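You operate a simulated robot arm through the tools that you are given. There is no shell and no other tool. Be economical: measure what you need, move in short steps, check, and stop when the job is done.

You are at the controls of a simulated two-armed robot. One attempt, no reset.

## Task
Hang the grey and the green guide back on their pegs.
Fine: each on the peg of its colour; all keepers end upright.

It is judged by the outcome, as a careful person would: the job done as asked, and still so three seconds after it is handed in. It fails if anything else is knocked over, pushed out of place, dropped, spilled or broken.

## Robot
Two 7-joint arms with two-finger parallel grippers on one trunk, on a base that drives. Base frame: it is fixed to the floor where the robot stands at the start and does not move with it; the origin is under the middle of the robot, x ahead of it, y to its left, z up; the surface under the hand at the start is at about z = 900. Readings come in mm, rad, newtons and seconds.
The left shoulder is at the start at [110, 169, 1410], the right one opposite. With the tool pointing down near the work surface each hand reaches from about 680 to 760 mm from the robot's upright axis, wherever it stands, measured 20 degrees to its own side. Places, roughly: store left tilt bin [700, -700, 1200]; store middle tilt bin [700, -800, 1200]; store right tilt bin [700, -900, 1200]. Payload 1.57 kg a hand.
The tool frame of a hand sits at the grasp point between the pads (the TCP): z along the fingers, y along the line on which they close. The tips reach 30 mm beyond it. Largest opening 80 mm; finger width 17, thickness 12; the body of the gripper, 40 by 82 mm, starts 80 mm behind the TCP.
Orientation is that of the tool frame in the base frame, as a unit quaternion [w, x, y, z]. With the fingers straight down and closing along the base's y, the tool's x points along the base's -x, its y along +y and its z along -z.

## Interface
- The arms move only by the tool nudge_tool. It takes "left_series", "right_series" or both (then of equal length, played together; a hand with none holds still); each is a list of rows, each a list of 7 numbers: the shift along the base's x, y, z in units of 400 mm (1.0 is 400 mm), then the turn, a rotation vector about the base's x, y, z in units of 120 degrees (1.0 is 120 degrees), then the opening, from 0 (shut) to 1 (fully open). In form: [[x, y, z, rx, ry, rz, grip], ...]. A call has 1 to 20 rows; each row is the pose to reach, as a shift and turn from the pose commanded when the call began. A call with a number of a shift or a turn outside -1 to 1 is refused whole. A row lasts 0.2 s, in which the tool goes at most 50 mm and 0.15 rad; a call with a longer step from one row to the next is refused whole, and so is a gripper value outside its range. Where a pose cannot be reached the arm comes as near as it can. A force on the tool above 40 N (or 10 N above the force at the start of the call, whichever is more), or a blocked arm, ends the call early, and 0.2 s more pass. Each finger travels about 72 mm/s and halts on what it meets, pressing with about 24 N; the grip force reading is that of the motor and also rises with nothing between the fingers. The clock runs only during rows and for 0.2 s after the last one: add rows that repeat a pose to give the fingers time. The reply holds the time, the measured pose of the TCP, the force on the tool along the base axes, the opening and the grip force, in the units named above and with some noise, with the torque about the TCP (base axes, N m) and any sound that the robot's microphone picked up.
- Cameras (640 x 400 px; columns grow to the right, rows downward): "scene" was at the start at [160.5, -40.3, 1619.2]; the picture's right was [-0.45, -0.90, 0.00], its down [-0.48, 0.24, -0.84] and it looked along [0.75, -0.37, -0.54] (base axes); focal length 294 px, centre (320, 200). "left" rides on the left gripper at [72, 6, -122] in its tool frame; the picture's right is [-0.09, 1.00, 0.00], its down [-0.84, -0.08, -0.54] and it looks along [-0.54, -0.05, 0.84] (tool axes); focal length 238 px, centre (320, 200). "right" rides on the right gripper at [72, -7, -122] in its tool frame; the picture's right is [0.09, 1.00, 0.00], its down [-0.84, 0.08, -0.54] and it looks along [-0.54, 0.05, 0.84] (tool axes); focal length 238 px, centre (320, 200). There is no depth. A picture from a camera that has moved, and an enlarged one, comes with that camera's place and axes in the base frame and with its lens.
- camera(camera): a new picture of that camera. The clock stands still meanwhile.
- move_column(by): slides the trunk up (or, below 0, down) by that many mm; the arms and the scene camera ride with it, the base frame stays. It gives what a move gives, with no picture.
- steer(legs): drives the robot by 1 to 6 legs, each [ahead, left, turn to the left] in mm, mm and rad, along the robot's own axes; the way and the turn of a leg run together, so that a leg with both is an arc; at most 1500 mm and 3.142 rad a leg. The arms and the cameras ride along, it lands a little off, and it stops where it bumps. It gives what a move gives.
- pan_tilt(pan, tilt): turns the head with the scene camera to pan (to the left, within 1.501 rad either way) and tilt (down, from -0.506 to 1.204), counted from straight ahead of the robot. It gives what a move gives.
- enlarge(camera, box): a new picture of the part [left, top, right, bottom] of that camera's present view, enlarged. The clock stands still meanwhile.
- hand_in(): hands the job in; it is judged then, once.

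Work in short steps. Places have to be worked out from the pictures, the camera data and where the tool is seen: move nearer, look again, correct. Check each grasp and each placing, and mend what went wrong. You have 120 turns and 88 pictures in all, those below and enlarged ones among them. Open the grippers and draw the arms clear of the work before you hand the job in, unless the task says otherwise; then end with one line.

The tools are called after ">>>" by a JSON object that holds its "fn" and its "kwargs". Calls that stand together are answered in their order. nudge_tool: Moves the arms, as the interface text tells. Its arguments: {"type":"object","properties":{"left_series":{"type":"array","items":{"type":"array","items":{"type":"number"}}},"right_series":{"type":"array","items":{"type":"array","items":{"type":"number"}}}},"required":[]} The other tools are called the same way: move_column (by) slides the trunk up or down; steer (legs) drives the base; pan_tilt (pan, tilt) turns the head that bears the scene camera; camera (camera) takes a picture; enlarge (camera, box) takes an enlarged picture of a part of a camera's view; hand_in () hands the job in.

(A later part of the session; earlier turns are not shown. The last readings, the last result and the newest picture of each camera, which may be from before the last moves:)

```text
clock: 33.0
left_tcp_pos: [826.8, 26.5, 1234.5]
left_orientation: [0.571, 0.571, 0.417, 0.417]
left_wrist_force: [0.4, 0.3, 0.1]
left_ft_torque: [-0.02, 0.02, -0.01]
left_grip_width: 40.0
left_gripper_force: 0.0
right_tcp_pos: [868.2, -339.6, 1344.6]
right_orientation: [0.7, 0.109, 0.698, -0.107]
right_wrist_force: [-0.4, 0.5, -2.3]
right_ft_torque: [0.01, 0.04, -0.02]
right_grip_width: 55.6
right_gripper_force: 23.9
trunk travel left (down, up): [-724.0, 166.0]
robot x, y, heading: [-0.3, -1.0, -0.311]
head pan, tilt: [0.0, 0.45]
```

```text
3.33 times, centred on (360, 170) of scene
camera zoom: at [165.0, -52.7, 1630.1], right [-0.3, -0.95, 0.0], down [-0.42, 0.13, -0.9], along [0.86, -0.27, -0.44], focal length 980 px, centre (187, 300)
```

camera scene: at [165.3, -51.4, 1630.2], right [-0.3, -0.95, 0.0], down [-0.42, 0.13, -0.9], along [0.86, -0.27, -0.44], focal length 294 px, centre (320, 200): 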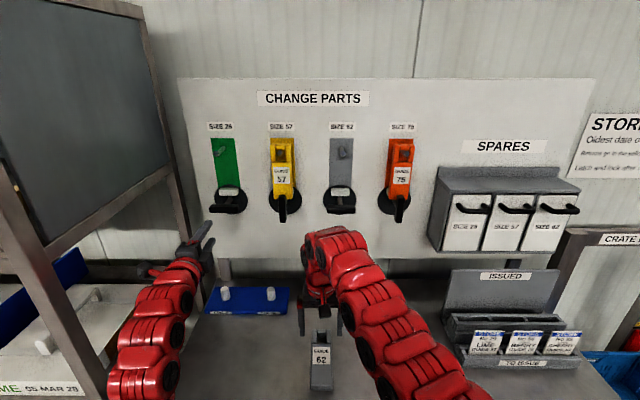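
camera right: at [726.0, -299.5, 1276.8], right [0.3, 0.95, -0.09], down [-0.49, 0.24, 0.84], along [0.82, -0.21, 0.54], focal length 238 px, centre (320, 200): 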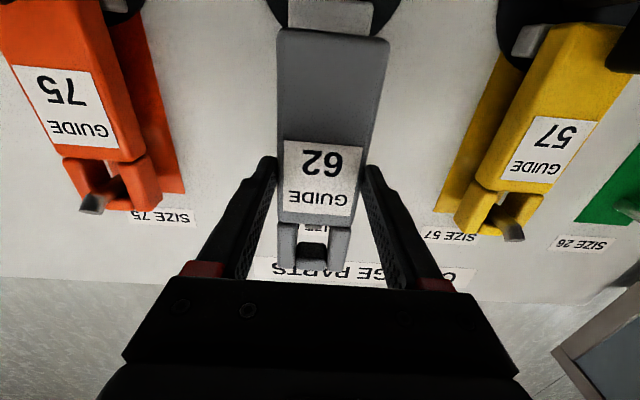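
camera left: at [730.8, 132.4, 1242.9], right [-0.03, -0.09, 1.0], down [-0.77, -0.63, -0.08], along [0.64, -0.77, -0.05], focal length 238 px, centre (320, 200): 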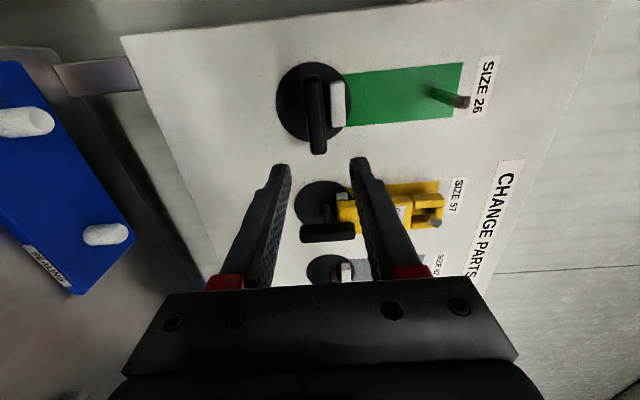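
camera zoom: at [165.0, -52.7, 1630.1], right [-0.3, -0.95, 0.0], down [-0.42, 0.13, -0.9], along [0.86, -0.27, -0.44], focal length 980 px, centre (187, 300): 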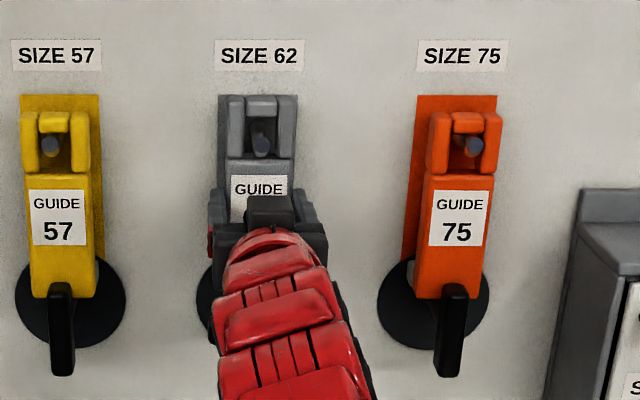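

Depth is close to that of the hung guides. I'll advance 10 mm more in 2.5 mm steps, watching for contact.

>>> {"fn": "nudge_tool", "kwargs": {"right_series": [[0.006, -0.0019, -0.001, 0, 0, 0, 0.5], [0.012, -0.0038, -0.002, 0, 0, 0, 0.5], [0.018, -0.0057, -0.004, 0, 0, 0, 0.5], [0.0238, -0.0075, -0.005, 0, 0, 0, 0.5]]}}

>>> {"fn": "camera", "kwargs": {"camera": "right"}}

```text
clock: 34.0
left_tcp_pos: [826.9, 26.0, 1234.0]
left_orientation: [0.571, 0.571, 0.417, 0.417]
left_wrist_force: [-0.8, 0.2, -0.2]
left_ft_torque: [-0.02, 0.02, 0.03]
left_grip_width: 40.1
left_gripper_force: 0.0
right_tcp_pos: [878.0, -340.9, 1343.9]
right_orientation: [0.699, 0.108, 0.698, -0.107]
right_wrist_force: [0.3, 0.7, -2.4]
right_ft_torque: [0.02, 0.02, -0.02]
right_grip_width: 55.7
right_gripper_force: 23.9
trunk travel left (down, up): [-724.0, 166.0]
robot x, y, heading: [4.3, -2.9, -0.304]
head pan, tilt: [0.0, 0.45]
```

```text
54 pictures are left
camera right: at [759.4, -310.7, 1271.8], right [0.3, 0.95, -0.09], down [-0.49, 0.24, 0.84], along [0.82, -0.21, 0.54], focal length 238 px, centre (320, 200)
```

right: 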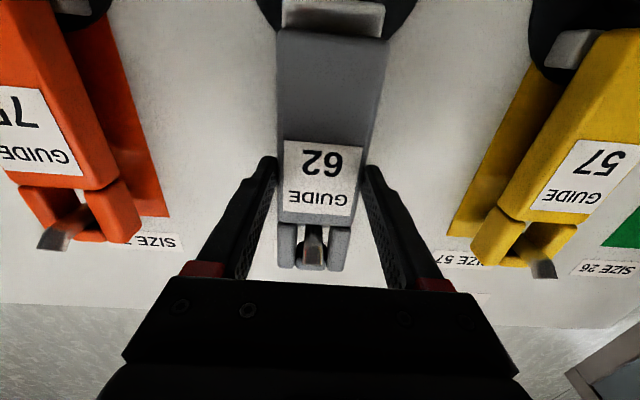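

There is no contact yet and the peg is well through. Now I'll lower gently to seat the hook bar on the peg.

>>> {"fn": "nudge_tool", "kwargs": {"right_series": [[0, 0, -0.006, 0, 0, 0, 0.5], [0, 0, -0.012, 0, 0, 0, 0.5], [0, 0, -0.018, 0, 0, 0, 0.5], [0, 0, -0.024, 0, 0, 0, 0.5]]}}

```text
clock: 35.0
left_tcp_pos: [826.3, 26.7, 1233.7]
left_orientation: [0.571, 0.571, 0.418, 0.417]
left_wrist_force: [-0.9, 0.2, -0.6]
left_ft_torque: [-0.04, -0.01, 0.0]
left_grip_width: 39.9
left_gripper_force: 0.0
right_tcp_pos: [878.0, -342.6, 1334.2]
right_orientation: [0.699, 0.108, 0.699, -0.109]
right_wrist_force: [0.0, 0.2, -2.1]
right_ft_torque: [0.01, 0.05, 0.02]
right_grip_width: 55.5
right_gripper_force: 24.2
trunk travel left (down, up): [-724.0, 166.0]
robot x, y, heading: [3.5, 3.4, -0.305]
head pan, tilt: [0.0, 0.45]
```

>>> {"fn": "enlarge", "kwargs": {"camera": "scene", "box": [300, 110, 420, 230]}}

>>> {"fn": "enlarge", "kwargs": {"camera": "right", "box": [240, 0, 400, 100]}}

>>> {"fn": "enlarge", "kwargs": {"camera": "right", "box": [240, 190, 400, 290]}}

```text
3.33 times, centred on (360, 170) of scene
camera zoom: at [165.0, -52.6, 1630.2], right [-0.3, -0.95, 0.0], down [-0.42, 0.13, -0.9], along [0.86, -0.27, -0.44], focal length 980 px, centre (187, 300)
```

zoom: 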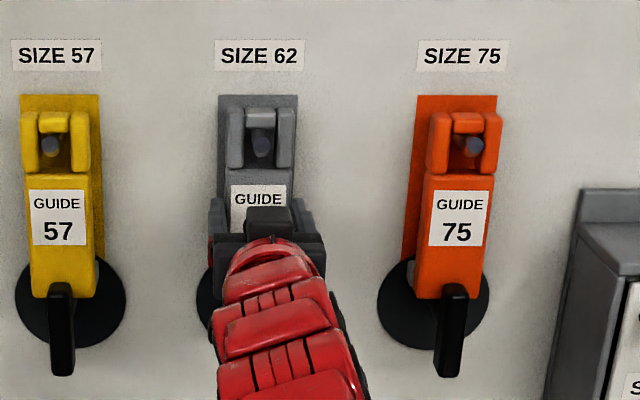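

```text
4.00 times, centred on (320, 50) of right
camera zoom: at [759.3, -310.7, 1261.5], right [0.3, 0.95, -0.09], down [-0.49, 0.24, 0.84], along [0.82, -0.21, 0.54], focal length 953 px, centre (320, 800)
```

zoom: 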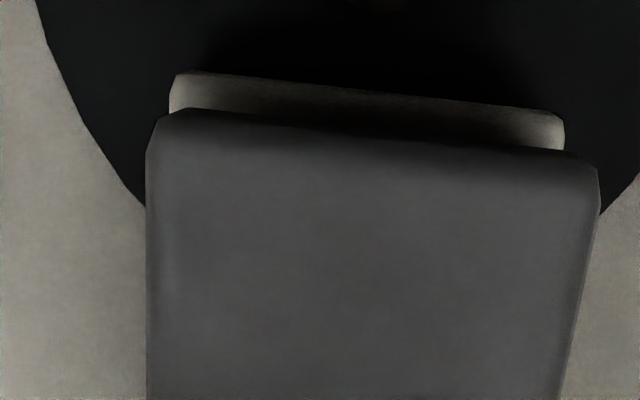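

```text
4.00 times, centred on (320, 240) of right
camera zoom: at [759.3, -310.7, 1261.5], right [0.3, 0.95, -0.09], down [-0.49, 0.24, 0.84], along [0.82, -0.21, 0.54], focal length 953 px, centre (320, 40)
```

zoom: 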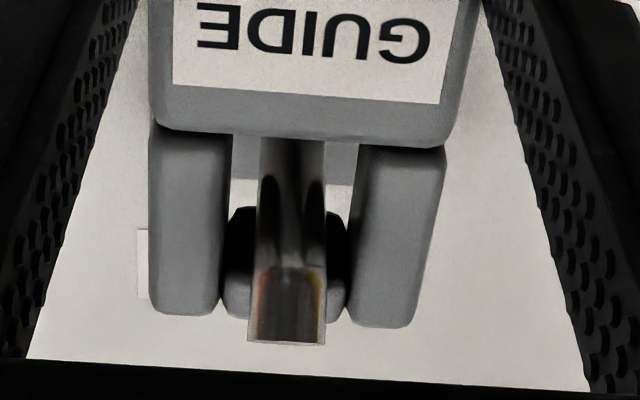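

About 3 mm lower is needed compared with the hung neighbours. I'll continue lowering in 1 mm steps.

>>> {"fn": "nudge_tool", "kwargs": {"right_series": [[0, 0, -0.003, 0, 0, 0, 0.5], [0, 0, -0.006, 0, 0, 0, 0.5], [0, 0, -0.009, 0, 0, 0, 0.5], [0, 0, -0.012, 0, 0, 0, 0.5], [0, 0, -0.012, 0, 0, 0, 0.5]]}}

>>> {"fn": "enlarge", "kwargs": {"camera": "scene", "box": [300, 110, 420, 230]}}

```text
clock: 36.2
left_tcp_pos: [826.5, 26.5, 1234.2]
left_orientation: [0.571, 0.572, 0.417, 0.417]
left_wrist_force: [0.9, 0.0, -0.5]
left_ft_torque: [-0.01, 0.0, -0.02]
left_grip_width: 39.9
left_gripper_force: 0.1
right_tcp_pos: [877.0, -341.9, 1328.5]
right_orientation: [0.699, 0.108, 0.699, -0.109]
right_wrist_force: [0.4, 0.3, -1.3]
right_ft_torque: [0.01, 0.05, -0.02]
right_grip_width: 55.6
right_gripper_force: 23.9
trunk travel left (down, up): [-724.0, 166.0]
robot x, y, heading: [-1.2, -1.1, -0.303]
head pan, tilt: [0.0, 0.45]
```

```text
3.33 times, centred on (360, 170) of scene
camera zoom: at [164.9, -52.6, 1630.2], right [-0.3, -0.95, 0.0], down [-0.42, 0.13, -0.9], along [0.86, -0.27, -0.44], focal length 980 px, centre (187, 300)
```

zoom: 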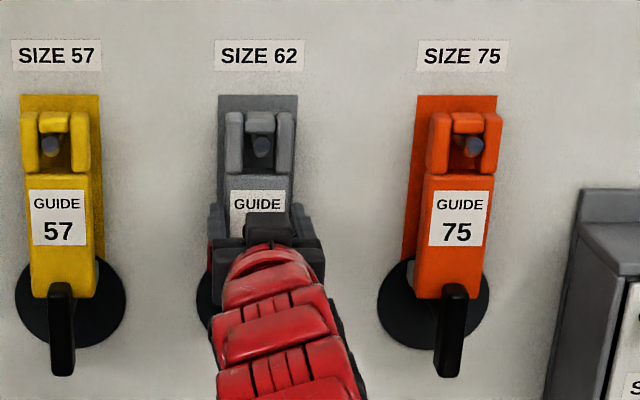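

The height now matches the neighbours and the weight is starting to transfer. I'll press forward a few mm to meet the back stop, then release partway.

>>> {"fn": "nudge_tool", "kwargs": {"right_series": [[0.0048, -0.0015, -0.001, 0, 0, 0, 0.5], [0.0095, -0.003, -0.002, 0, 0, 0, 0.5], [0.0143, -0.0045, -0.003, 0, 0, 0, 0.5], [0.0143, -0.0045, -0.003, 0, 0, 0, 0.5]]}}

```text
clock: 37.2
left_tcp_pos: [824.9, 26.7, 1235.7]
left_orientation: [0.571, 0.571, 0.416, 0.418]
left_wrist_force: [0.3, 0.1, 0.6]
left_ft_torque: [-0.01, 0.0, 0.02]
left_grip_width: 40.3
left_gripper_force: 0.0
right_tcp_pos: [881.5, -342.9, 1328.6]
right_orientation: [0.699, 0.109, 0.699, -0.109]
right_wrist_force: [-8.5, 1.7, -2.6]
right_ft_torque: [0.1, 0.59, -0.3]
right_grip_width: 55.4
right_gripper_force: 23.9
trunk travel left (down, up): [-724.0, 166.0]
robot x, y, heading: [1.4, -3.2, -0.311]
head pan, tilt: [0.0, 0.45]
```

The back stop is met (8.5 N). I'll ease down 2 mm and open the fingers in place.

>>> {"fn": "nudge_tool", "kwargs": {"right_series": [[-0.003, 0.001, -0.003, 0, 0, 0, 0.5], [-0.003, 0.001, -0.006, 0, 0, 0, 0.5], [-0.003, 0.001, -0.006, 0, 0, 0, 0.85], [-0.003, 0.001, -0.006, 0, 0, 0, 0.85], [-0.003, 0.001, -0.006, 0, 0, 0, 0.85]]}}

>>> {"fn": "enlarge", "kwargs": {"camera": "scene", "box": [300, 110, 420, 230]}}

>>> {"fn": "camera", "kwargs": {"camera": "right"}}

```text
clock: 38.4
left_tcp_pos: [825.9, 25.8, 1234.9]
left_orientation: [0.571, 0.571, 0.417, 0.417]
left_wrist_force: [0.1, 0.4, 0.1]
left_ft_torque: [0.01, -0.02, 0.02]
left_grip_width: 40.1
left_gripper_force: 0.0
right_tcp_pos: [881.1, -343.5, 1324.5]
right_orientation: [0.699, 0.108, 0.699, -0.108]
right_wrist_force: [-1.2, -0.1, 0.1]
right_ft_torque: [0.0, -0.03, 0.0]
right_grip_width: 67.9
right_gripper_force: 0.1
trunk travel left (down, up): [-724.0, 166.0]
robot x, y, heading: [0.5, -2.3, -0.309]
head pan, tilt: [0.0, 0.45]
```

```text
3.33 times, centred on (360, 170) of scene
camera zoom: at [164.8, -52.4, 1630.2], right [-0.3, -0.95, 0.0], down [-0.42, 0.13, -0.9], along [0.86, -0.27, -0.44], focal length 980 px, centre (187, 300)
```

zoom: 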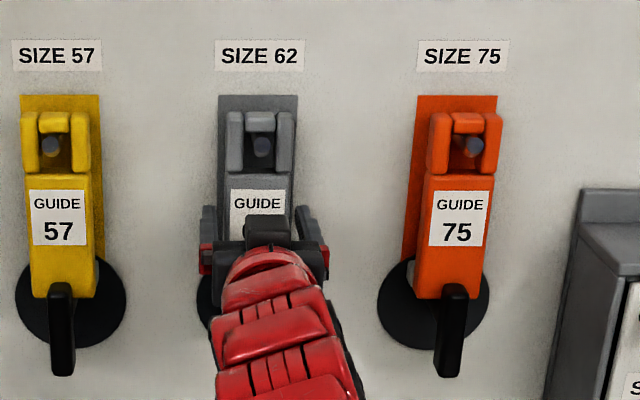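

```text
48 pictures are left
camera right: at [763.8, -311.5, 1253.4], right [0.3, 0.95, -0.09], down [-0.49, 0.24, 0.84], along [0.82, -0.21, 0.54], focal length 238 px, centre (320, 200)
```

right: 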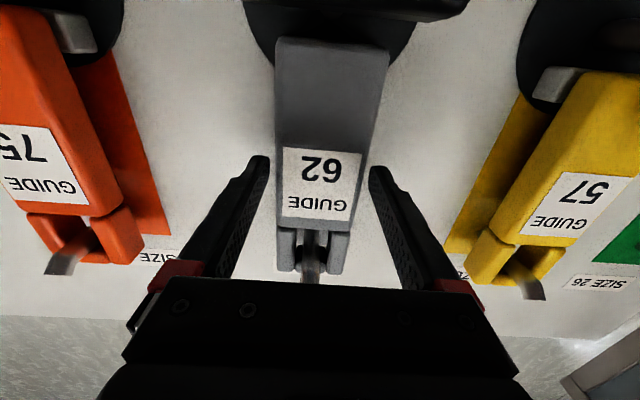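

The guide hangs like its neighbours. I'll withdraw straight back, then drop to keeper height while rolling the hand.

>>> {"fn": "nudge_tool", "kwargs": {"right_series": [[-0.0775, 0.0245, 0, 0, 0, 0, 0.85], [-0.155, 0.049, 0, 0, 0, 0, 0.85], [-0.2325, 0.0735, 0, 0, 0, 0, 0.85], [-0.31, 0.098, 0, 0, 0, 0, 0.85], [-0.31, 0.098, -0.021, 0.065, -0.0206, 0, 0.6], [-0.31, 0.098, -0.042, 0.13, -0.0412, 0, 0.5], [-0.31, 0.098, -0.063, 0.195, -0.0618, 0, 0.5], [-0.31, 0.098, -0.084, 0.26, -0.0824, 0, 0.5], [-0.31, 0.098, -0.105, 0.325, -0.103, 0, 0.5], [-0.31, 0.098, -0.126, 0.39, -0.1237, 0, 0.5], [-0.31, 0.098, -0.147, 0.455, -0.1443, 0, 0.5], [-0.31, 0.098, -0.168, 0.52, -0.1649, 0, 0.5], [-0.31, 0.098, -0.189, 0.585, -0.1855, 0, 0.5], [-0.31, 0.098, -0.21, 0.65, -0.2061, 0, 0.5], [-0.31, 0.098, -0.229, 0.7149, -0.2267, 0, 0.5]]}}

>>> {"fn": "camera", "kwargs": {"camera": "right"}}

>>> {"fn": "enlarge", "kwargs": {"camera": "scene", "box": [300, 110, 420, 230]}}

```text
clock: 41.6
left_tcp_pos: [826.5, 25.7, 1234.4]
left_orientation: [0.571, 0.571, 0.417, 0.417]
left_wrist_force: [0.7, 0.8, -0.7]
left_ft_torque: [-0.04, 0.01, 0.03]
left_grip_width: 40.1
left_gripper_force: 0.0
right_tcp_pos: [758.6, -303.5, 1235.0]
right_orientation: [0.57, 0.572, 0.416, 0.419]
right_wrist_force: [-0.2, 0.8, -0.2]
right_ft_torque: [-0.04, -0.02, -0.01]
right_grip_width: 40.1
right_gripper_force: 0.0
trunk travel left (down, up): [-724.0, 166.0]
robot x, y, heading: [-1.5, -1.7, -0.307]
head pan, tilt: [0.0, 0.45]
```

```text
47 pictures are left
camera right: at [663.6, -197.2, 1227.7], right [0.03, 0.09, 1.0], down [-0.77, -0.63, 0.07], along [0.64, -0.77, 0.05], focal length 238 px, centre (320, 200)
```

right: 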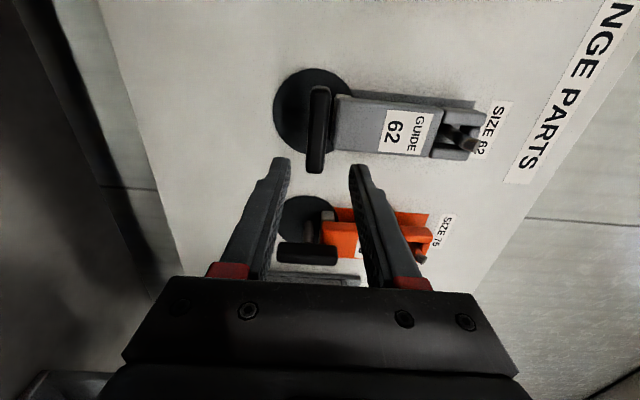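

```text
3.33 times, centred on (360, 170) of scene
camera zoom: at [164.5, -52.4, 1630.2], right [-0.3, -0.95, 0.0], down [-0.41, 0.13, -0.9], along [0.86, -0.27, -0.44], focal length 980 px, centre (187, 300)
```

zoom: 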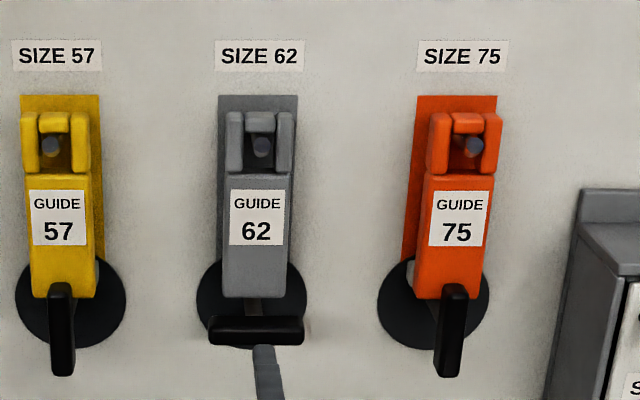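

The grey guide hangs correctly and the keeper is horizontal below it. I'll move in and grip the keeper bar near its front.

>>> {"fn": "nudge_tool", "kwargs": {"right_series": [[0.0755, -0.0245, -0.002, 0, 0, 0, 0.5], [0.15, -0.049, -0.004, 0, 0, 0, 0.5], [0.19, -0.062, -0.005, 0, 0, 0, 0.5], [0.226, -0.074, -0.005, 0, 0, 0, 0.5], [0.226, -0.074, -0.005, 0, 0, 0, 0.1], [0.226, -0.074, -0.005, 0, 0, 0, 0.1], [0.226, -0.074, -0.005, 0, 0, 0, 0.1]]}}

>>> {"fn": "camera", "kwargs": {"camera": "right"}}

```text
clock: 43.2
left_tcp_pos: [827.0, 26.1, 1234.7]
left_orientation: [0.571, 0.571, 0.417, 0.418]
left_wrist_force: [0.6, 0.7, -0.1]
left_ft_torque: [0.01, 0.01, 0.01]
left_grip_width: 40.2
left_gripper_force: 0.1
right_tcp_pos: [849.9, -334.2, 1232.5]
right_orientation: [0.571, 0.57, 0.418, 0.418]
right_wrist_force: [7.3, -3.1, 7.6]
right_ft_torque: [0.03, 0.13, -0.4]
right_grip_width: 19.9
right_gripper_force: 33.0
trunk travel left (down, up): [-724.0, 166.0]
robot x, y, heading: [-2.7, 3.6, -0.31]
head pan, tilt: [0.0, 0.45]
```

```text
45 pictures are left
camera right: at [754.0, -227.7, 1225.0], right [0.03, 0.09, 1.0], down [-0.77, -0.63, 0.08], along [0.64, -0.77, 0.05], focal length 238 px, centre (320, 200)
```

right: 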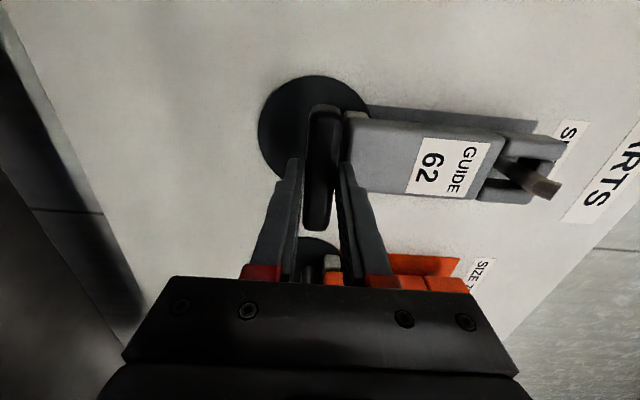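

Gripped (19.9 mm), with the guide undisturbed. I'll roll back -90° to set the keeper upright.

>>> {"fn": "nudge_tool", "kwargs": {"right_series": [[0, 0, 0, -0.065, 0.0206, 0, 0.1], [0, 0, 0, -0.13, 0.0412, 0, 0.1], [0, 0, 0, -0.195, 0.0618, 0, 0.1], [0, 0, 0, -0.26, 0.0824, 0, 0.1], [0, 0, 0, -0.325, 0.103, 0, 0.1], [0, 0, 0, -0.39, 0.1237, 0, 0.1], [0, 0, 0, -0.455, 0.1443, 0, 0.1], [0, 0, 0, -0.52, 0.1649, 0, 0.1], [0, 0, 0, -0.585, 0.1855, 0, 0.1], [0, 0, 0, -0.65, 0.2061, 0, 0.1], [0, 0, 0, -0.7149, 0.2267, 0, 0.1]]}}

>>> {"fn": "enlarge", "kwargs": {"camera": "scene", "box": [300, 110, 420, 230]}}

>>> {"fn": "camera", "kwargs": {"camera": "right"}}

```text
clock: 45.6
left_tcp_pos: [826.8, 27.1, 1234.0]
left_orientation: [0.571, 0.571, 0.417, 0.417]
left_wrist_force: [0.1, -0.2, -1.0]
left_ft_torque: [0.02, -0.03, 0.04]
left_grip_width: 40.2
left_gripper_force: 0.0
right_tcp_pos: [848.5, -334.6, 1233.2]
right_orientation: [0.7, 0.106, 0.698, -0.109]
right_wrist_force: [11.8, -3.8, 13.9]
right_ft_torque: [0.17, 0.15, -0.72]
right_grip_width: 19.8
right_gripper_force: 33.7
trunk travel left (down, up): [-724.0, 166.0]
robot x, y, heading: [-6.3, -0.2, -0.307]
head pan, tilt: [0.0, 0.45]
```

```text
3.33 times, centred on (360, 170) of scene
camera zoom: at [164.7, -52.2, 1630.2], right [-0.3, -0.95, 0.0], down [-0.42, 0.13, -0.9], along [0.86, -0.27, -0.44], focal length 980 px, centre (187, 300)
```

zoom: 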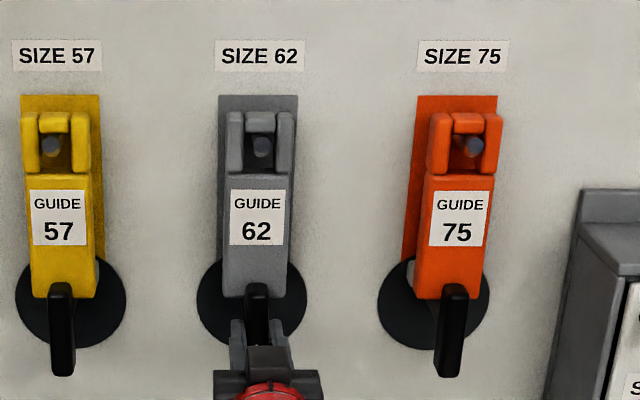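

```text
43 pictures are left
camera right: at [730.3, -301.9, 1160.5], right [0.3, 0.95, -0.09], down [-0.49, 0.24, 0.84], along [0.82, -0.2, 0.54], focal length 238 px, centre (320, 200)
```

right: 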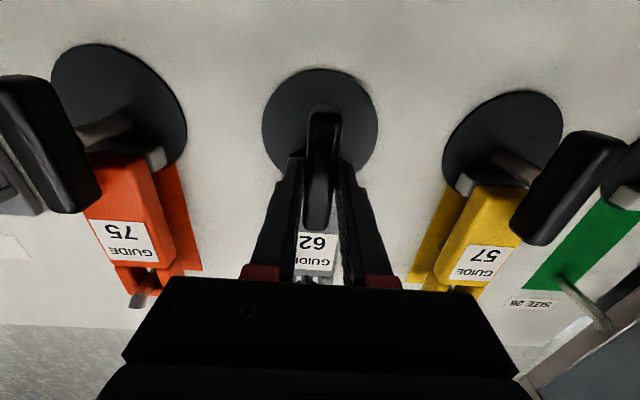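

The grey keeper is upright again. I'll release it and withdraw the right hand, and meanwhile swing the left hand to point down, ready for the green guide.

>>> {"fn": "nudge_tool", "kwargs": {"left_series": [[-0.0218, -0.0208, -0.0275, -0.02685, 0.05177, 0.04124, 1], [-0.0436, -0.0416, -0.055, -0.0537, 0.10354, 0.08249, 1], [-0.0654, -0.0625, -0.0825, -0.08055, 0.15531, 0.12373, 1], [-0.0871, -0.0833, -0.11, -0.1074, 0.20709, 0.16497, 1], [-0.1089, -0.1041, -0.1375, -0.13425, 0.25886, 0.20621, 1], [-0.1307, -0.1249, -0.165, -0.1611, 0.31063, 0.24746, 1], [-0.1525, -0.1458, -0.1925, -0.18795, 0.3624, 0.2887, 1], [-0.1743, -0.1666, -0.22, -0.2148, 0.41417, 0.32994, 1], [-0.1961, -0.1874, -0.2475, -0.24165, 0.46594, 0.37119, 1], [-0.2179, -0.2082, -0.275, -0.2685, 0.51771, 0.41243, 1], [-0.2396, -0.229, -0.3025, -0.29535, 0.56949, 0.45367, 1], [-0.2614, -0.2499, -0.33, -0.3222, 0.62126, 0.49491, 1], [-0.2832, -0.2707, -0.3575, -0.34905, 0.67303, 0.53616, 1], [-0.305, -0.2915, -0.385, -0.3759, 0.7248, 0.5774, 1]], "right_series": [[0, 0, 0, 0, 0, 0, 0.6], [0, 0, 0, 0, 0, 0, 0.6], [0, 0, 0, 0, 0, 0, 0.6], [-0.08, 0.0252, 0, 0, 0, 0, 0.6], [-0.16, 0.0504, 0, 0, 0, 0, 0.6], [-0.24, 0.0755, 0, 0, 0, 0, 0.6], [-0.32, 0.101, 0, 0, 0, 0, 0.6], [-0.4, 0.126, 0, 0, 0, 0, 0.6], [-0.4766, 0.1511, 0, 0, 0, 0, 0.6], [-0.4766, 0.1511, 0, 0, 0, 0, 0.6], [-0.4766, 0.1511, 0, 0, 0, 0, 0.6], [-0.4766, 0.1511, 0, 0, 0, 0, 0.6], [-0.4766, 0.1511, 0, 0, 0, 0, 0.6], [-0.4766, 0.1511, 0, 0, 0, 0, 0.6]]}}

>>> {"fn": "camera", "kwargs": {"camera": "scene"}}

```text
clock: 48.6
left_tcp_pos: [704.0, -90.5, 1081.4]
left_orientation: [0.001, 0.152, 0.988, 0.0]
left_wrist_force: [-0.1, -0.6, -0.3]
left_ft_torque: [0.01, 0.03, 0.01]
left_grip_width: 79.7
left_gripper_force: 0.0
right_tcp_pos: [659.1, -273.4, 1232.3]
right_orientation: [0.699, 0.109, 0.699, -0.109]
right_wrist_force: [-0.3, 0.2, -0.4]
right_ft_torque: [-0.03, 0.01, -0.01]
right_grip_width: 48.0
right_gripper_force: 0.1
trunk travel left (down, up): [-724.0, 166.0]
robot x, y, heading: [1.4, 3.5, -0.306]
head pan, tilt: [0.0, 0.45]
```

```text
42 pictures are left
camera scene: at [164.8, -52.9, 1630.2], right [-0.3, -0.95, 0.0], down [-0.42, 0.13, -0.9], along [0.86, -0.27, -0.44], focal length 294 px, centre (320, 200)
```

scene: 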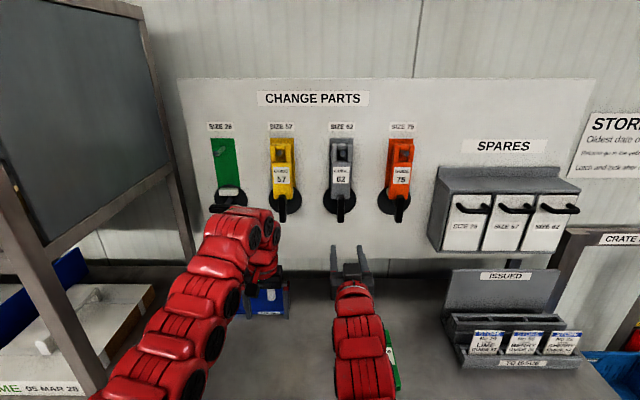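

All is well. I'll turn 0.42 rad to the right so that the left hand comes over the green guide.

>>> {"fn": "steer", "kwargs": {"legs": [[0, 0, -0.42]]}}

>>> {"fn": "camera", "kwargs": {"camera": "scene"}}

>>> {"fn": "camera", "kwargs": {"camera": "left"}}

```text
clock: 50.2
left_tcp_pos: [605.0, -370.4, 1079.5]
left_orientation: [0.001, 0.357, 0.934, 0.0]
left_wrist_force: [0.5, -1.0, 0.4]
left_ft_torque: [-0.03, 0.0, 0.0]
left_grip_width: 79.7
left_gripper_force: 0.1
right_tcp_pos: [488.1, -518.9, 1232.7]
right_orientation: [0.661, 0.253, 0.66, -0.253]
right_wrist_force: [1.0, 0.0, 0.0]
right_ft_torque: [-0.01, -0.03, -0.01]
right_grip_width: 48.2
right_gripper_force: 0.1
trunk travel left (down, up): [-724.0, 166.0]
robot x, y, heading: [1.0, -1.6, -0.728]
head pan, tilt: [0.0, 0.45]
```

```text
41 pictures are left
camera scene: at [128.6, -115.3, 1630.2], right [-0.67, -0.74, 0.0], down [-0.32, 0.29, -0.9], along [0.67, -0.6, -0.44], focal length 294 px, centre (320, 200)
```

scene: 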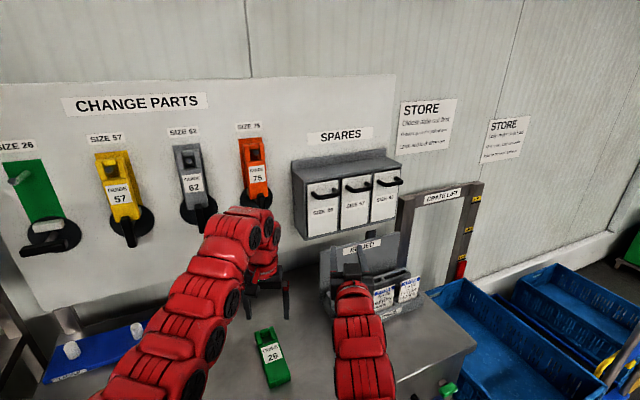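

```text
40 pictures are left
camera left: at [556.3, -317.6, 1202.6], right [0.73, 0.68, 0.0], down [0.57, -0.61, 0.54], along [0.37, -0.4, -0.84], focal length 238 px, centre (320, 200)
```

left: 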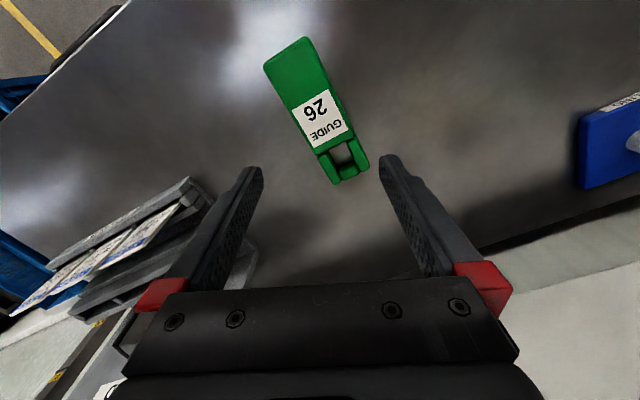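

Guide 26's centre comes out at (610, -371) with heading ≈ -0.32. I'll yaw the left tool to match, shift 5 mm, descend partway and check.

>>> {"fn": "nudge_tool", "kwargs": {"left_series": [[0.004, 0, 0, 0, 0, 0.0657, 1], [0.008, -0.001, -0.04, 0, 0, 0.1315, 1], [0.0115, -0.0015, -0.1, 0, 0, 0.1972, 1], [0.0115, -0.0015, -0.2, 0, 0, 0.1972, 1]]}}

>>> {"fn": "camera", "kwargs": {"camera": "left"}}

```text
clock: 51.2
left_tcp_pos: [610.2, -371.0, 999.7]
left_orientation: [0.0, 0.158, 0.988, 0.0]
left_wrist_force: [1.1, 0.2, -0.7]
left_ft_torque: [0.02, -0.03, 0.0]
left_grip_width: 80.1
left_gripper_force: 0.0
right_tcp_pos: [490.0, -519.4, 1233.1]
right_orientation: [0.661, 0.252, 0.661, -0.252]
right_wrist_force: [0.6, 0.7, 0.5]
right_ft_torque: [0.0, -0.02, 0.04]
right_grip_width: 48.1
right_gripper_force: 0.0
trunk travel left (down, up): [-724.0, 166.0]
robot x, y, heading: [0.8, -1.0, -0.736]
head pan, tilt: [0.0, 0.45]
```

```text
39 pictures are left
camera left: at [544.4, -342.7, 1121.3], right [0.4, 0.92, 0.0], down [0.77, -0.33, 0.54], along [0.5, -0.21, -0.84], focal length 238 px, centre (320, 200)
```

left: 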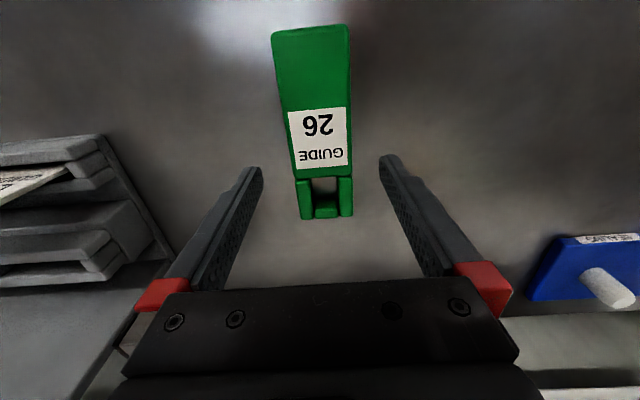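

It's aligned, mirroring the grey grasp. I'll descend, close and lift.

>>> {"fn": "nudge_tool", "kwargs": {"left_series": [[0, 0, -0.08, 0, 0, 0, 1], [0, 0, -0.161, 0, 0, 0, 1], [0, 0, -0.161, 0, 0, 0, 0.5], [0, 0, -0.161, 0, 0, 0, 0.5], [0, 0, -0.161, 0, 0, 0, 0.5], [0, 0, -0.161, 0, 0, 0, 0.5]]}}

>>> {"fn": "camera", "kwargs": {"camera": "left"}}

```text
clock: 52.6
left_tcp_pos: [611.3, -372.2, 936.0]
left_orientation: [0.0, 0.158, 0.988, 0.0]
left_wrist_force: [0.8, -0.6, 0.1]
left_ft_torque: [-0.03, 0.03, 0.03]
left_grip_width: 55.5
left_gripper_force: 23.9
right_tcp_pos: [488.6, -519.7, 1232.7]
right_orientation: [0.661, 0.252, 0.661, -0.252]
right_wrist_force: [0.2, -0.5, -0.2]
right_ft_torque: [-0.02, 0.01, 0.03]
right_grip_width: 48.3
right_gripper_force: 0.2
trunk travel left (down, up): [-724.0, 166.0]
robot x, y, heading: [-3.9, -6.0, -0.731]
head pan, tilt: [0.0, 0.45]
```

```text
38 pictures are left
camera left: at [544.4, -342.9, 1058.3], right [0.4, 0.92, 0.0], down [0.77, -0.33, 0.54], along [0.5, -0.22, -0.84], focal length 238 px, centre (320, 200)
```

left: 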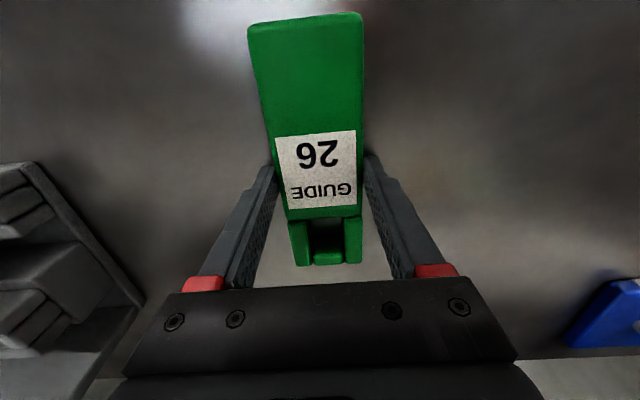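

Gripped at 55.5 mm; the hold is about 4 mm nearer the hook end than with the grey. I'll lift and turn back to face the board.

>>> {"fn": "nudge_tool", "kwargs": {"left_series": [[0, 0, 0.1, 0, 0, 0, 0.5], [0, 0, 0.2, 0, 0, 0, 0.5], [0, 0, 0.3, 0, 0, 0, 0.5], [0, 0, 0.4, 0, 0, 0, 0.5]]}}

>>> {"fn": "steer", "kwargs": {"legs": [[0, 0, 0.422]]}}

>>> {"fn": "camera", "kwargs": {"camera": "scene"}}

```text
clock: 53.6
left_tcp_pos: [609.1, -370.7, 1095.3]
left_orientation: [0.0, 0.158, 0.987, 0.001]
left_wrist_force: [-0.5, -0.4, -1.6]
left_ft_torque: [0.01, -0.03, 0.04]
left_grip_width: 55.7
left_gripper_force: 23.4
right_tcp_pos: [487.8, -518.1, 1232.2]
right_orientation: [0.662, 0.252, 0.66, -0.252]
right_wrist_force: [-0.6, -0.5, 0.6]
right_ft_torque: [-0.02, 0.01, 0.0]
right_grip_width: 48.0
right_gripper_force: 0.1
trunk travel left (down, up): [-724.0, 166.0]
robot x, y, heading: [-0.9, -0.8, -0.729]
head pan, tilt: [0.0, 0.45]
```

```text
clock: 55.3
left_tcp_pos: [707.4, -91.4, 1094.9]
left_orientation: [0.001, -0.051, 0.999, 0.001]
left_wrist_force: [0.0, 0.3, -2.5]
left_ft_torque: [0.01, -0.01, 0.0]
left_grip_width: 55.4
left_gripper_force: 24.0
right_tcp_pos: [656.9, -275.6, 1232.2]
right_orientation: [0.699, 0.109, 0.698, -0.109]
right_wrist_force: [-0.1, -0.9, 0.4]
right_ft_torque: [0.0, 0.0, -0.01]
right_grip_width: 48.1
right_gripper_force: 0.1
trunk travel left (down, up): [-724.0, 166.0]
robot x, y, heading: [2.8, 3.2, -0.312]
head pan, tilt: [0.0, 0.45]
```

```text
37 pictures are left
camera scene: at [164.6, -53.1, 1630.2], right [-0.31, -0.95, 0.0], down [-0.41, 0.13, -0.9], along [0.86, -0.28, -0.44], focal length 294 px, centre (320, 200)
```

scene: 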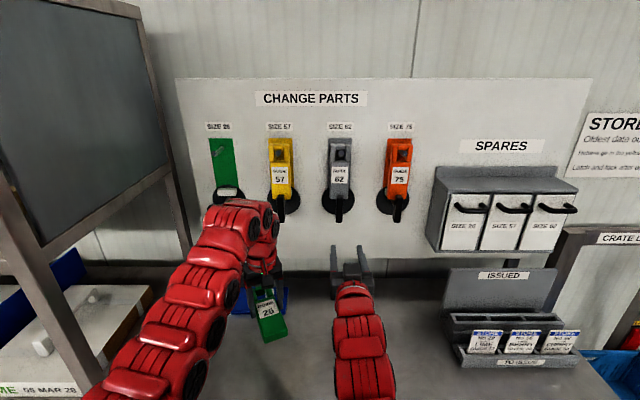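

I'm facing the board again. Next I'll correct the left tool's yaw to the board heading while moving left toward the green peg line (L≈278).

>>> {"fn": "nudge_tool", "kwargs": {"left_series": [[0.022, 0.091, 0, 0, 0, -0.065, 0.5], [0.045, 0.183, 0, 0, 0, -0.13, 0.5], [0.067, 0.274, 0, 0, 0, -0.1953, 0.5], [0.0895, 0.365, 0, 0, 0, -0.1953, 0.5]]}}

```text
clock: 56.3
left_tcp_pos: [744.2, 55.9, 1094.9]
left_orientation: [0.001, 0.153, 0.988, -0.001]
left_wrist_force: [0.3, 0.3, -2.0]
left_ft_torque: [-0.03, 0.03, -0.01]
left_grip_width: 55.4
left_gripper_force: 24.4
right_tcp_pos: [657.6, -275.4, 1233.4]
right_orientation: [0.699, 0.11, 0.698, -0.11]
right_wrist_force: [-0.4, 0.5, 0.1]
right_ft_torque: [-0.01, 0.0, -0.05]
right_grip_width: 47.9
right_gripper_force: 0.0
trunk travel left (down, up): [-724.0, 166.0]
robot x, y, heading: [-0.6, -3.5, -0.315]
head pan, tilt: [0.0, 0.45]
```

The left hand is at forward 692, L 278, properly yawed. I'll pitch it up to face the board at insertion height.

>>> {"fn": "nudge_tool", "kwargs": {"left_series": [[0.035, -0.011, 0.0589, -0.0206, -0.065, 0, 0.5], [0.07, -0.022, 0.1177, -0.0412, -0.13, 0, 0.5], [0.105, -0.0334, 0.1766, -0.0618, -0.195, 0, 0.5], [0.14, -0.0445, 0.2355, -0.0824, -0.26, 0, 0.5], [0.1755, -0.0557, 0.2943, -0.103, -0.325, 0, 0.5], [0.2105, -0.0668, 0.3532, -0.1237, -0.39, 0, 0.5], [0.2456, -0.078, 0.412, -0.1443, -0.455, 0, 0.5], [0.2807, -0.0891, 0.4709, -0.1649, -0.52, 0, 0.5], [0.3158, -0.1002, 0.5298, -0.1855, -0.585, 0, 0.5], [0.3509, -0.1114, 0.5886, -0.2061, -0.65, 0, 0.5], [0.386, -0.1225, 0.6475, -0.2267, -0.7149, 0, 0.5]]}}

>>> {"fn": "camera", "kwargs": {"camera": "left"}}

>>> {"fn": "enlarge", "kwargs": {"camera": "scene", "box": [180, 110, 300, 230]}}

```text
clock: 58.7
left_tcp_pos: [900.1, 3.6, 1353.9]
left_orientation: [0.7, 0.108, 0.698, -0.108]
left_wrist_force: [0.0, -0.2, -1.6]
left_ft_torque: [0.04, 0.04, -0.01]
left_grip_width: 55.5
left_gripper_force: 23.7
right_tcp_pos: [657.9, -275.8, 1232.5]
right_orientation: [0.699, 0.109, 0.699, -0.109]
right_wrist_force: [-0.2, -0.3, 0.3]
right_ft_torque: [-0.02, 0.0, 0.05]
right_grip_width: 48.1
right_gripper_force: 0.2
trunk travel left (down, up): [-724.0, 166.0]
robot x, y, heading: [-2.5, -2.8, -0.311]
head pan, tilt: [0.0, 0.45]
```

```text
36 pictures are left
camera left: at [785.5, 47.0, 1282.6], right [0.3, 0.95, 0.09], down [-0.54, 0.09, 0.83], along [0.78, -0.3, 0.54], focal length 238 px, centre (320, 200)
```

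left: 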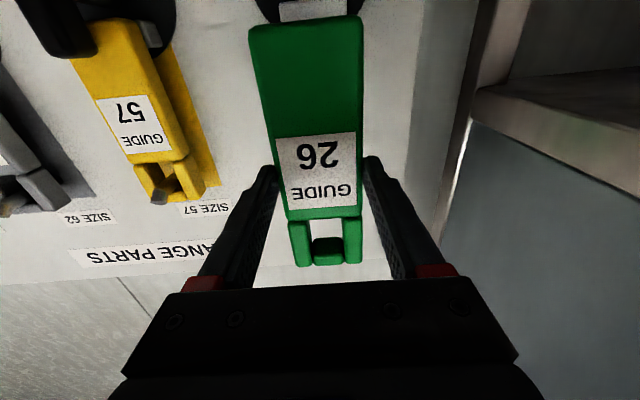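

```text
3.33 times, centred on (240, 170) of scene
camera zoom: at [165.1, -53.2, 1630.1], right [-0.31, -0.95, 0.0], down [-0.41, 0.13, -0.9], along [0.86, -0.28, -0.44], focal length 980 px, centre (587, 300)
```

zoom: 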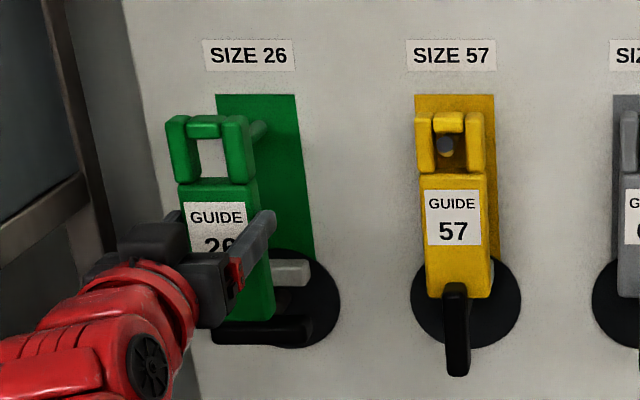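

TCP is at forward 857, L 275.4, which agrees with my peg line of L≈275. I'll advance 45 mm in small rows and check for contact.

>>> {"fn": "nudge_tool", "kwargs": {"left_series": [[0.0268, -0.0085, 0, 0, 0, 0, 0.5], [0.0536, -0.017, 0, 0, 0, 0, 0.5], [0.08, -0.0255, 0, 0, 0, 0, 0.5], [0.1072, -0.034, 0, 0, 0, 0, 0.5]]}}

>>> {"fn": "enlarge", "kwargs": {"camera": "left", "box": [240, 190, 400, 290]}}

>>> {"fn": "enlarge", "kwargs": {"camera": "scene", "box": [180, 110, 300, 230]}}

```text
clock: 59.7
left_tcp_pos: [941.6, -9.0, 1354.7]
left_orientation: [0.699, 0.109, 0.698, -0.108]
left_wrist_force: [0.2, 0.1, -1.5]
left_ft_torque: [0.03, 0.05, -0.02]
left_grip_width: 55.7
left_gripper_force: 24.1
right_tcp_pos: [657.3, -276.0, 1232.3]
right_orientation: [0.698, 0.11, 0.699, -0.111]
right_wrist_force: [-0.6, 0.0, 0.9]
right_ft_torque: [0.03, 0.01, -0.04]
right_grip_width: 47.8
right_gripper_force: 0.0
trunk travel left (down, up): [-724.0, 166.0]
robot x, y, heading: [0.7, 0.8, -0.309]
head pan, tilt: [0.0, 0.45]
```

```text
4.00 times, centred on (320, 240) of left
camera zoom: at [828.4, 34.7, 1282.9], right [0.3, 0.95, 0.09], down [-0.54, 0.09, 0.84], along [0.79, -0.3, 0.54], focal length 953 px, centre (320, 40)
```

zoom: 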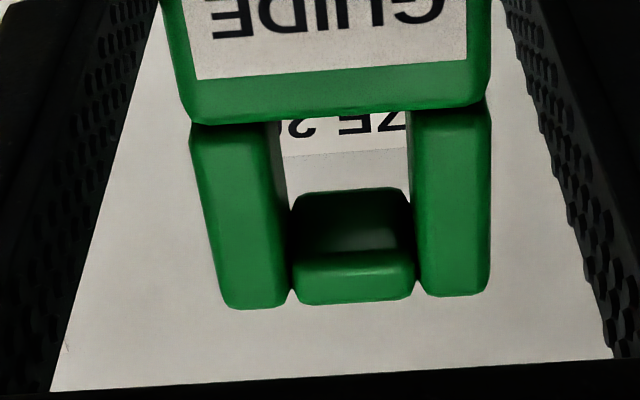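

```text
3.33 times, centred on (240, 170) of scene
camera zoom: at [165.1, -53.3, 1630.1], right [-0.31, -0.95, 0.0], down [-0.41, 0.13, -0.9], along [0.86, -0.28, -0.44], focal length 980 px, centre (587, 300)
```

zoom: 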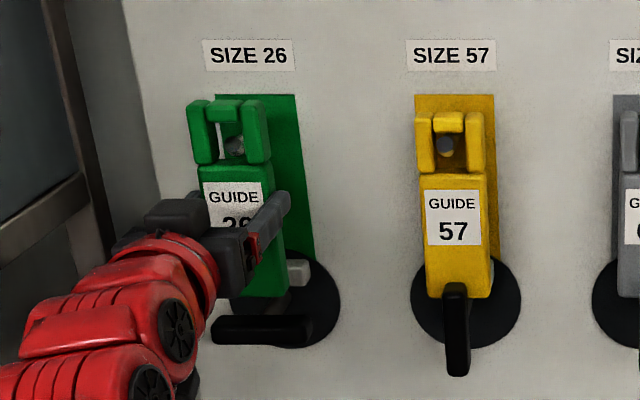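

The peg tip shows inside the window but about 3–4 mm left of the guide's centre. I'll shift 3 mm left, then advance 10 mm.

>>> {"fn": "nudge_tool", "kwargs": {"left_series": [[0.0023, 0.0072, 0, 0, 0, 0, 0.5], [0.0023, 0.0072, 0, 0, 0, 0, 0.5], [0.014, 0.0035, 0, 0, 0, 0, 0.5], [0.026, -0.0004, 0, 0, 0, 0, 0.5]]}}

>>> {"fn": "enlarge", "kwargs": {"camera": "left", "box": [240, 190, 400, 290]}}

>>> {"fn": "enlarge", "kwargs": {"camera": "scene", "box": [200, 120, 260, 180]}}

```text
clock: 60.7
left_tcp_pos: [953.4, -9.4, 1352.7]
left_orientation: [0.699, 0.107, 0.698, -0.107]
left_wrist_force: [0.6, -0.6, -1.5]
left_ft_torque: [0.0, 0.05, 0.0]
left_grip_width: 55.6
left_gripper_force: 23.9
right_tcp_pos: [657.7, -275.9, 1232.3]
right_orientation: [0.699, 0.109, 0.699, -0.109]
right_wrist_force: [-0.8, 0.3, -0.6]
right_ft_torque: [0.02, -0.01, -0.01]
right_grip_width: 48.2
right_gripper_force: 0.0
trunk travel left (down, up): [-724.0, 166.0]
robot x, y, heading: [-0.5, 2.4, -0.314]
head pan, tilt: [0.0, 0.45]
```

```text
4.00 times, centred on (320, 240) of left
camera zoom: at [838.7, 34.4, 1281.9], right [0.3, 0.95, 0.09], down [-0.54, 0.09, 0.84], along [0.79, -0.3, 0.54], focal length 953 px, centre (320, 40)
```

zoom: 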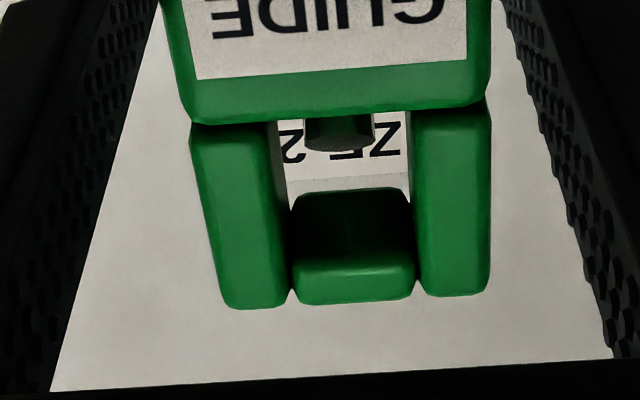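

```text
6.67 times, centred on (230, 150) of scene
camera zoom: at [164.8, -53.3, 1630.1], right [-0.31, -0.95, 0.0], down [-0.41, 0.13, -0.9], along [0.86, -0.28, -0.44], focal length 1960 px, centre (920, 533)
```

zoom: 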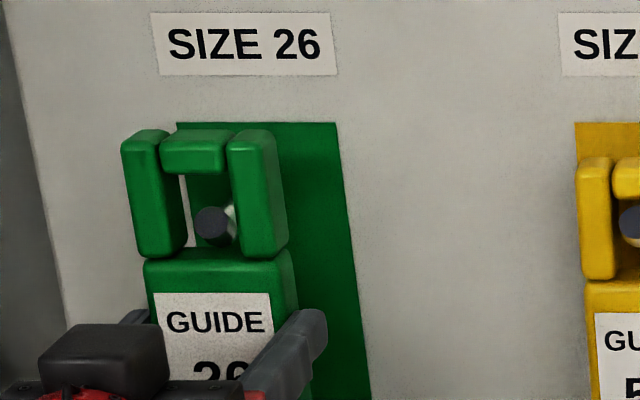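

The peg is centred laterally and has entered, sitting low in the window. I'll advance 28 mm while lowering 8 mm.

>>> {"fn": "nudge_tool", "kwargs": {"left_series": [[0.006, -0.0019, -0.006, 0, 0, 0, 0.5], [0.018, -0.0057, -0.01, 0, 0, 0, 0.5], [0.03, -0.0095, -0.013, 0, 0, 0, 0.5], [0.042, -0.0133, -0.016, 0, 0, 0, 0.5], [0.054, -0.0171, -0.018, 0, 0, 0, 0.5], [0.0668, -0.0212, -0.02, 0, 0, 0, 0.5]]}}

>>> {"fn": "enlarge", "kwargs": {"camera": "left", "box": [240, 190, 400, 290]}}

>>> {"fn": "enlarge", "kwargs": {"camera": "scene", "box": [180, 110, 300, 230]}}

```text
clock: 62.1
left_tcp_pos: [979.2, -16.6, 1345.4]
left_orientation: [0.699, 0.108, 0.698, -0.108]
left_wrist_force: [-0.2, 0.4, -1.8]
left_ft_torque: [0.02, 0.02, 0.02]
left_grip_width: 55.5
left_gripper_force: 24.1
right_tcp_pos: [657.5, -275.0, 1232.8]
right_orientation: [0.698, 0.109, 0.699, -0.11]
right_wrist_force: [-0.3, 0.4, -0.6]
right_ft_torque: [0.0, -0.01, -0.03]
right_grip_width: 48.0
right_gripper_force: 0.1
trunk travel left (down, up): [-724.0, 166.0]
robot x, y, heading: [6.0, -1.1, -0.313]
head pan, tilt: [0.0, 0.45]
```

```text
4.00 times, centred on (320, 240) of left
camera zoom: at [865.3, 26.0, 1274.5], right [0.3, 0.95, 0.09], down [-0.54, 0.09, 0.84], along [0.79, -0.3, 0.54], focal length 953 px, centre (320, 40)
```

zoom: 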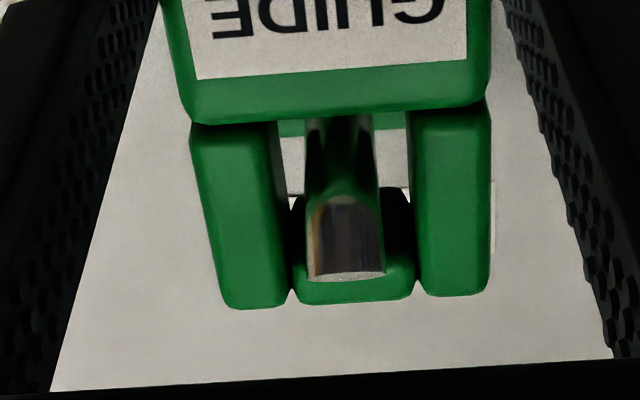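

```text
3.33 times, centred on (240, 170) of scene
camera zoom: at [164.7, -53.3, 1630.2], right [-0.31, -0.95, 0.0], down [-0.41, 0.13, -0.9], along [0.86, -0.28, -0.44], focal length 980 px, centre (587, 300)
```

zoom: 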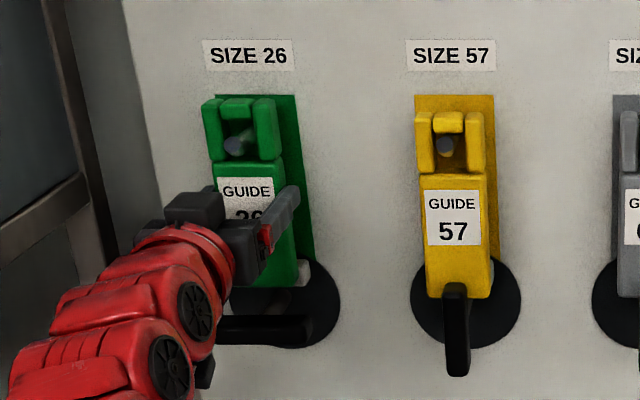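

The peg is well through and centred. The guide still sits about 11 mm higher than its neighbours, so I'll lower it gently.

>>> {"fn": "nudge_tool", "kwargs": {"left_series": [[0, 0, -0.006, 0, 0, 0, 0.5], [0, 0, -0.012, 0, 0, 0, 0.5], [0, 0, -0.018, 0, 0, 0, 0.5], [0, 0, -0.022, 0, 0, 0, 0.5], [0, 0, -0.026, 0, 0, 0, 0.5], [0, 0, -0.03, 0, 0, 0, 0.5]]}}

>>> {"fn": "enlarge", "kwargs": {"camera": "scene", "box": [180, 110, 300, 230]}}

```text
clock: 63.5
left_tcp_pos: [978.9, -16.7, 1334.1]
left_orientation: [0.699, 0.107, 0.699, -0.107]
left_wrist_force: [0.7, 0.6, -0.9]
left_ft_torque: [0.04, 0.0, 0.0]
left_grip_width: 55.5
left_gripper_force: 24.1
right_tcp_pos: [657.8, -276.5, 1231.7]
right_orientation: [0.698, 0.11, 0.699, -0.11]
right_wrist_force: [0.6, -0.2, 1.0]
right_ft_torque: [0.01, 0.02, -0.03]
right_grip_width: 48.0
right_gripper_force: 0.1
trunk travel left (down, up): [-724.0, 166.0]
robot x, y, heading: [-2.5, -1.3, -0.314]
head pan, tilt: [0.0, 0.45]
```

```text
3.33 times, centred on (240, 170) of scene
camera zoom: at [164.7, -53.2, 1630.2], right [-0.31, -0.95, 0.0], down [-0.41, 0.13, -0.9], along [0.86, -0.28, -0.44], focal length 980 px, centre (587, 300)
```

zoom: 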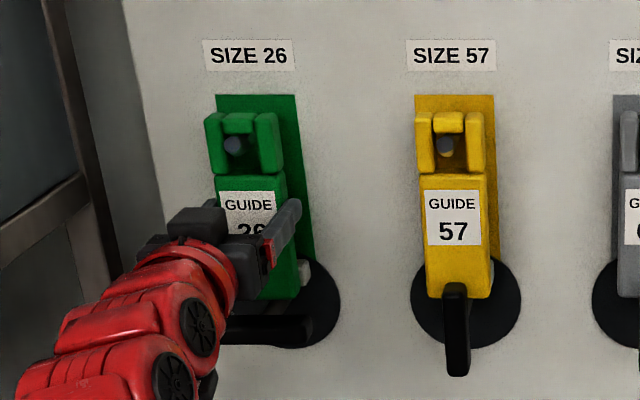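

The height now matches the yellow guide. I'll press forward up to 8 mm in small steps to meet the back stop.

>>> {"fn": "nudge_tool", "kwargs": {"left_series": [[0.0048, -0.0015, -0.001, 0, 0, 0, 0.5], [0.0095, -0.003, -0.002, 0, 0, 0, 0.5], [0.0143, -0.0045, -0.003, 0, 0, 0, 0.5], [0.0143, -0.0045, -0.003, 0, 0, 0, 0.5]]}}

```text
clock: 64.5
left_tcp_pos: [984.1, -20.1, 1334.1]
left_orientation: [0.701, 0.107, 0.697, -0.107]
left_wrist_force: [-0.6, 0.3, -0.5]
left_ft_torque: [0.03, 0.0, 0.01]
left_grip_width: 55.4
left_gripper_force: 23.7
right_tcp_pos: [658.6, -276.1, 1233.0]
right_orientation: [0.699, 0.11, 0.698, -0.11]
right_wrist_force: [0.3, 0.8, 0.4]
right_ft_torque: [-0.01, 0.02, 0.0]
right_grip_width: 48.1
right_gripper_force: 0.1
trunk travel left (down, up): [-724.0, 166.0]
robot x, y, heading: [2.3, 0.8, -0.315]
head pan, tilt: [0.0, 0.45]
```

>>> {"fn": "nudge_tool", "kwargs": {"left_series": [[0.0036, -0.0011, -0.001, 0, 0, 0, 0.5], [0.0072, -0.0023, -0.003, 0, 0, 0, 0.5], [0.0107, -0.0034, -0.004, 0, 0, 0, 0.5], [0.0107, -0.0034, -0.005, 0, 0, 0, 0.5]]}}

>>> {"fn": "camera", "kwargs": {"camera": "left"}}

```text
clock: 65.5
left_tcp_pos: [986.8, -19.4, 1334.0]
left_orientation: [0.7, 0.108, 0.697, -0.108]
left_wrist_force: [-7.1, 2.9, 3.8]
left_ft_torque: [0.15, 0.49, -0.15]
left_grip_width: 55.8
left_gripper_force: 23.7
right_tcp_pos: [654.9, -275.1, 1234.3]
right_orientation: [0.699, 0.109, 0.698, -0.109]
right_wrist_force: [0.1, 0.8, -0.8]
right_ft_torque: [0.0, 0.02, 0.02]
right_grip_width: 47.8
right_gripper_force: 0.1
trunk travel left (down, up): [-724.0, 166.0]
robot x, y, heading: [-3.2, -1.2, -0.317]
head pan, tilt: [0.0, 0.45]
```

```text
27 pictures are left
camera left: at [872.6, 23.7, 1261.6], right [0.3, 0.95, 0.09], down [-0.54, 0.09, 0.83], along [0.78, -0.3, 0.54], focal length 238 px, centre (320, 200)
```

left: 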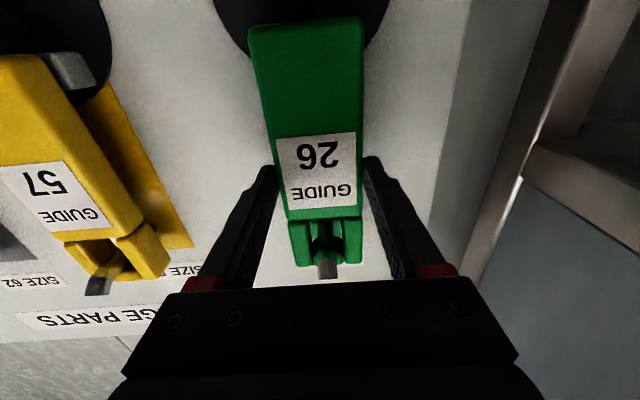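

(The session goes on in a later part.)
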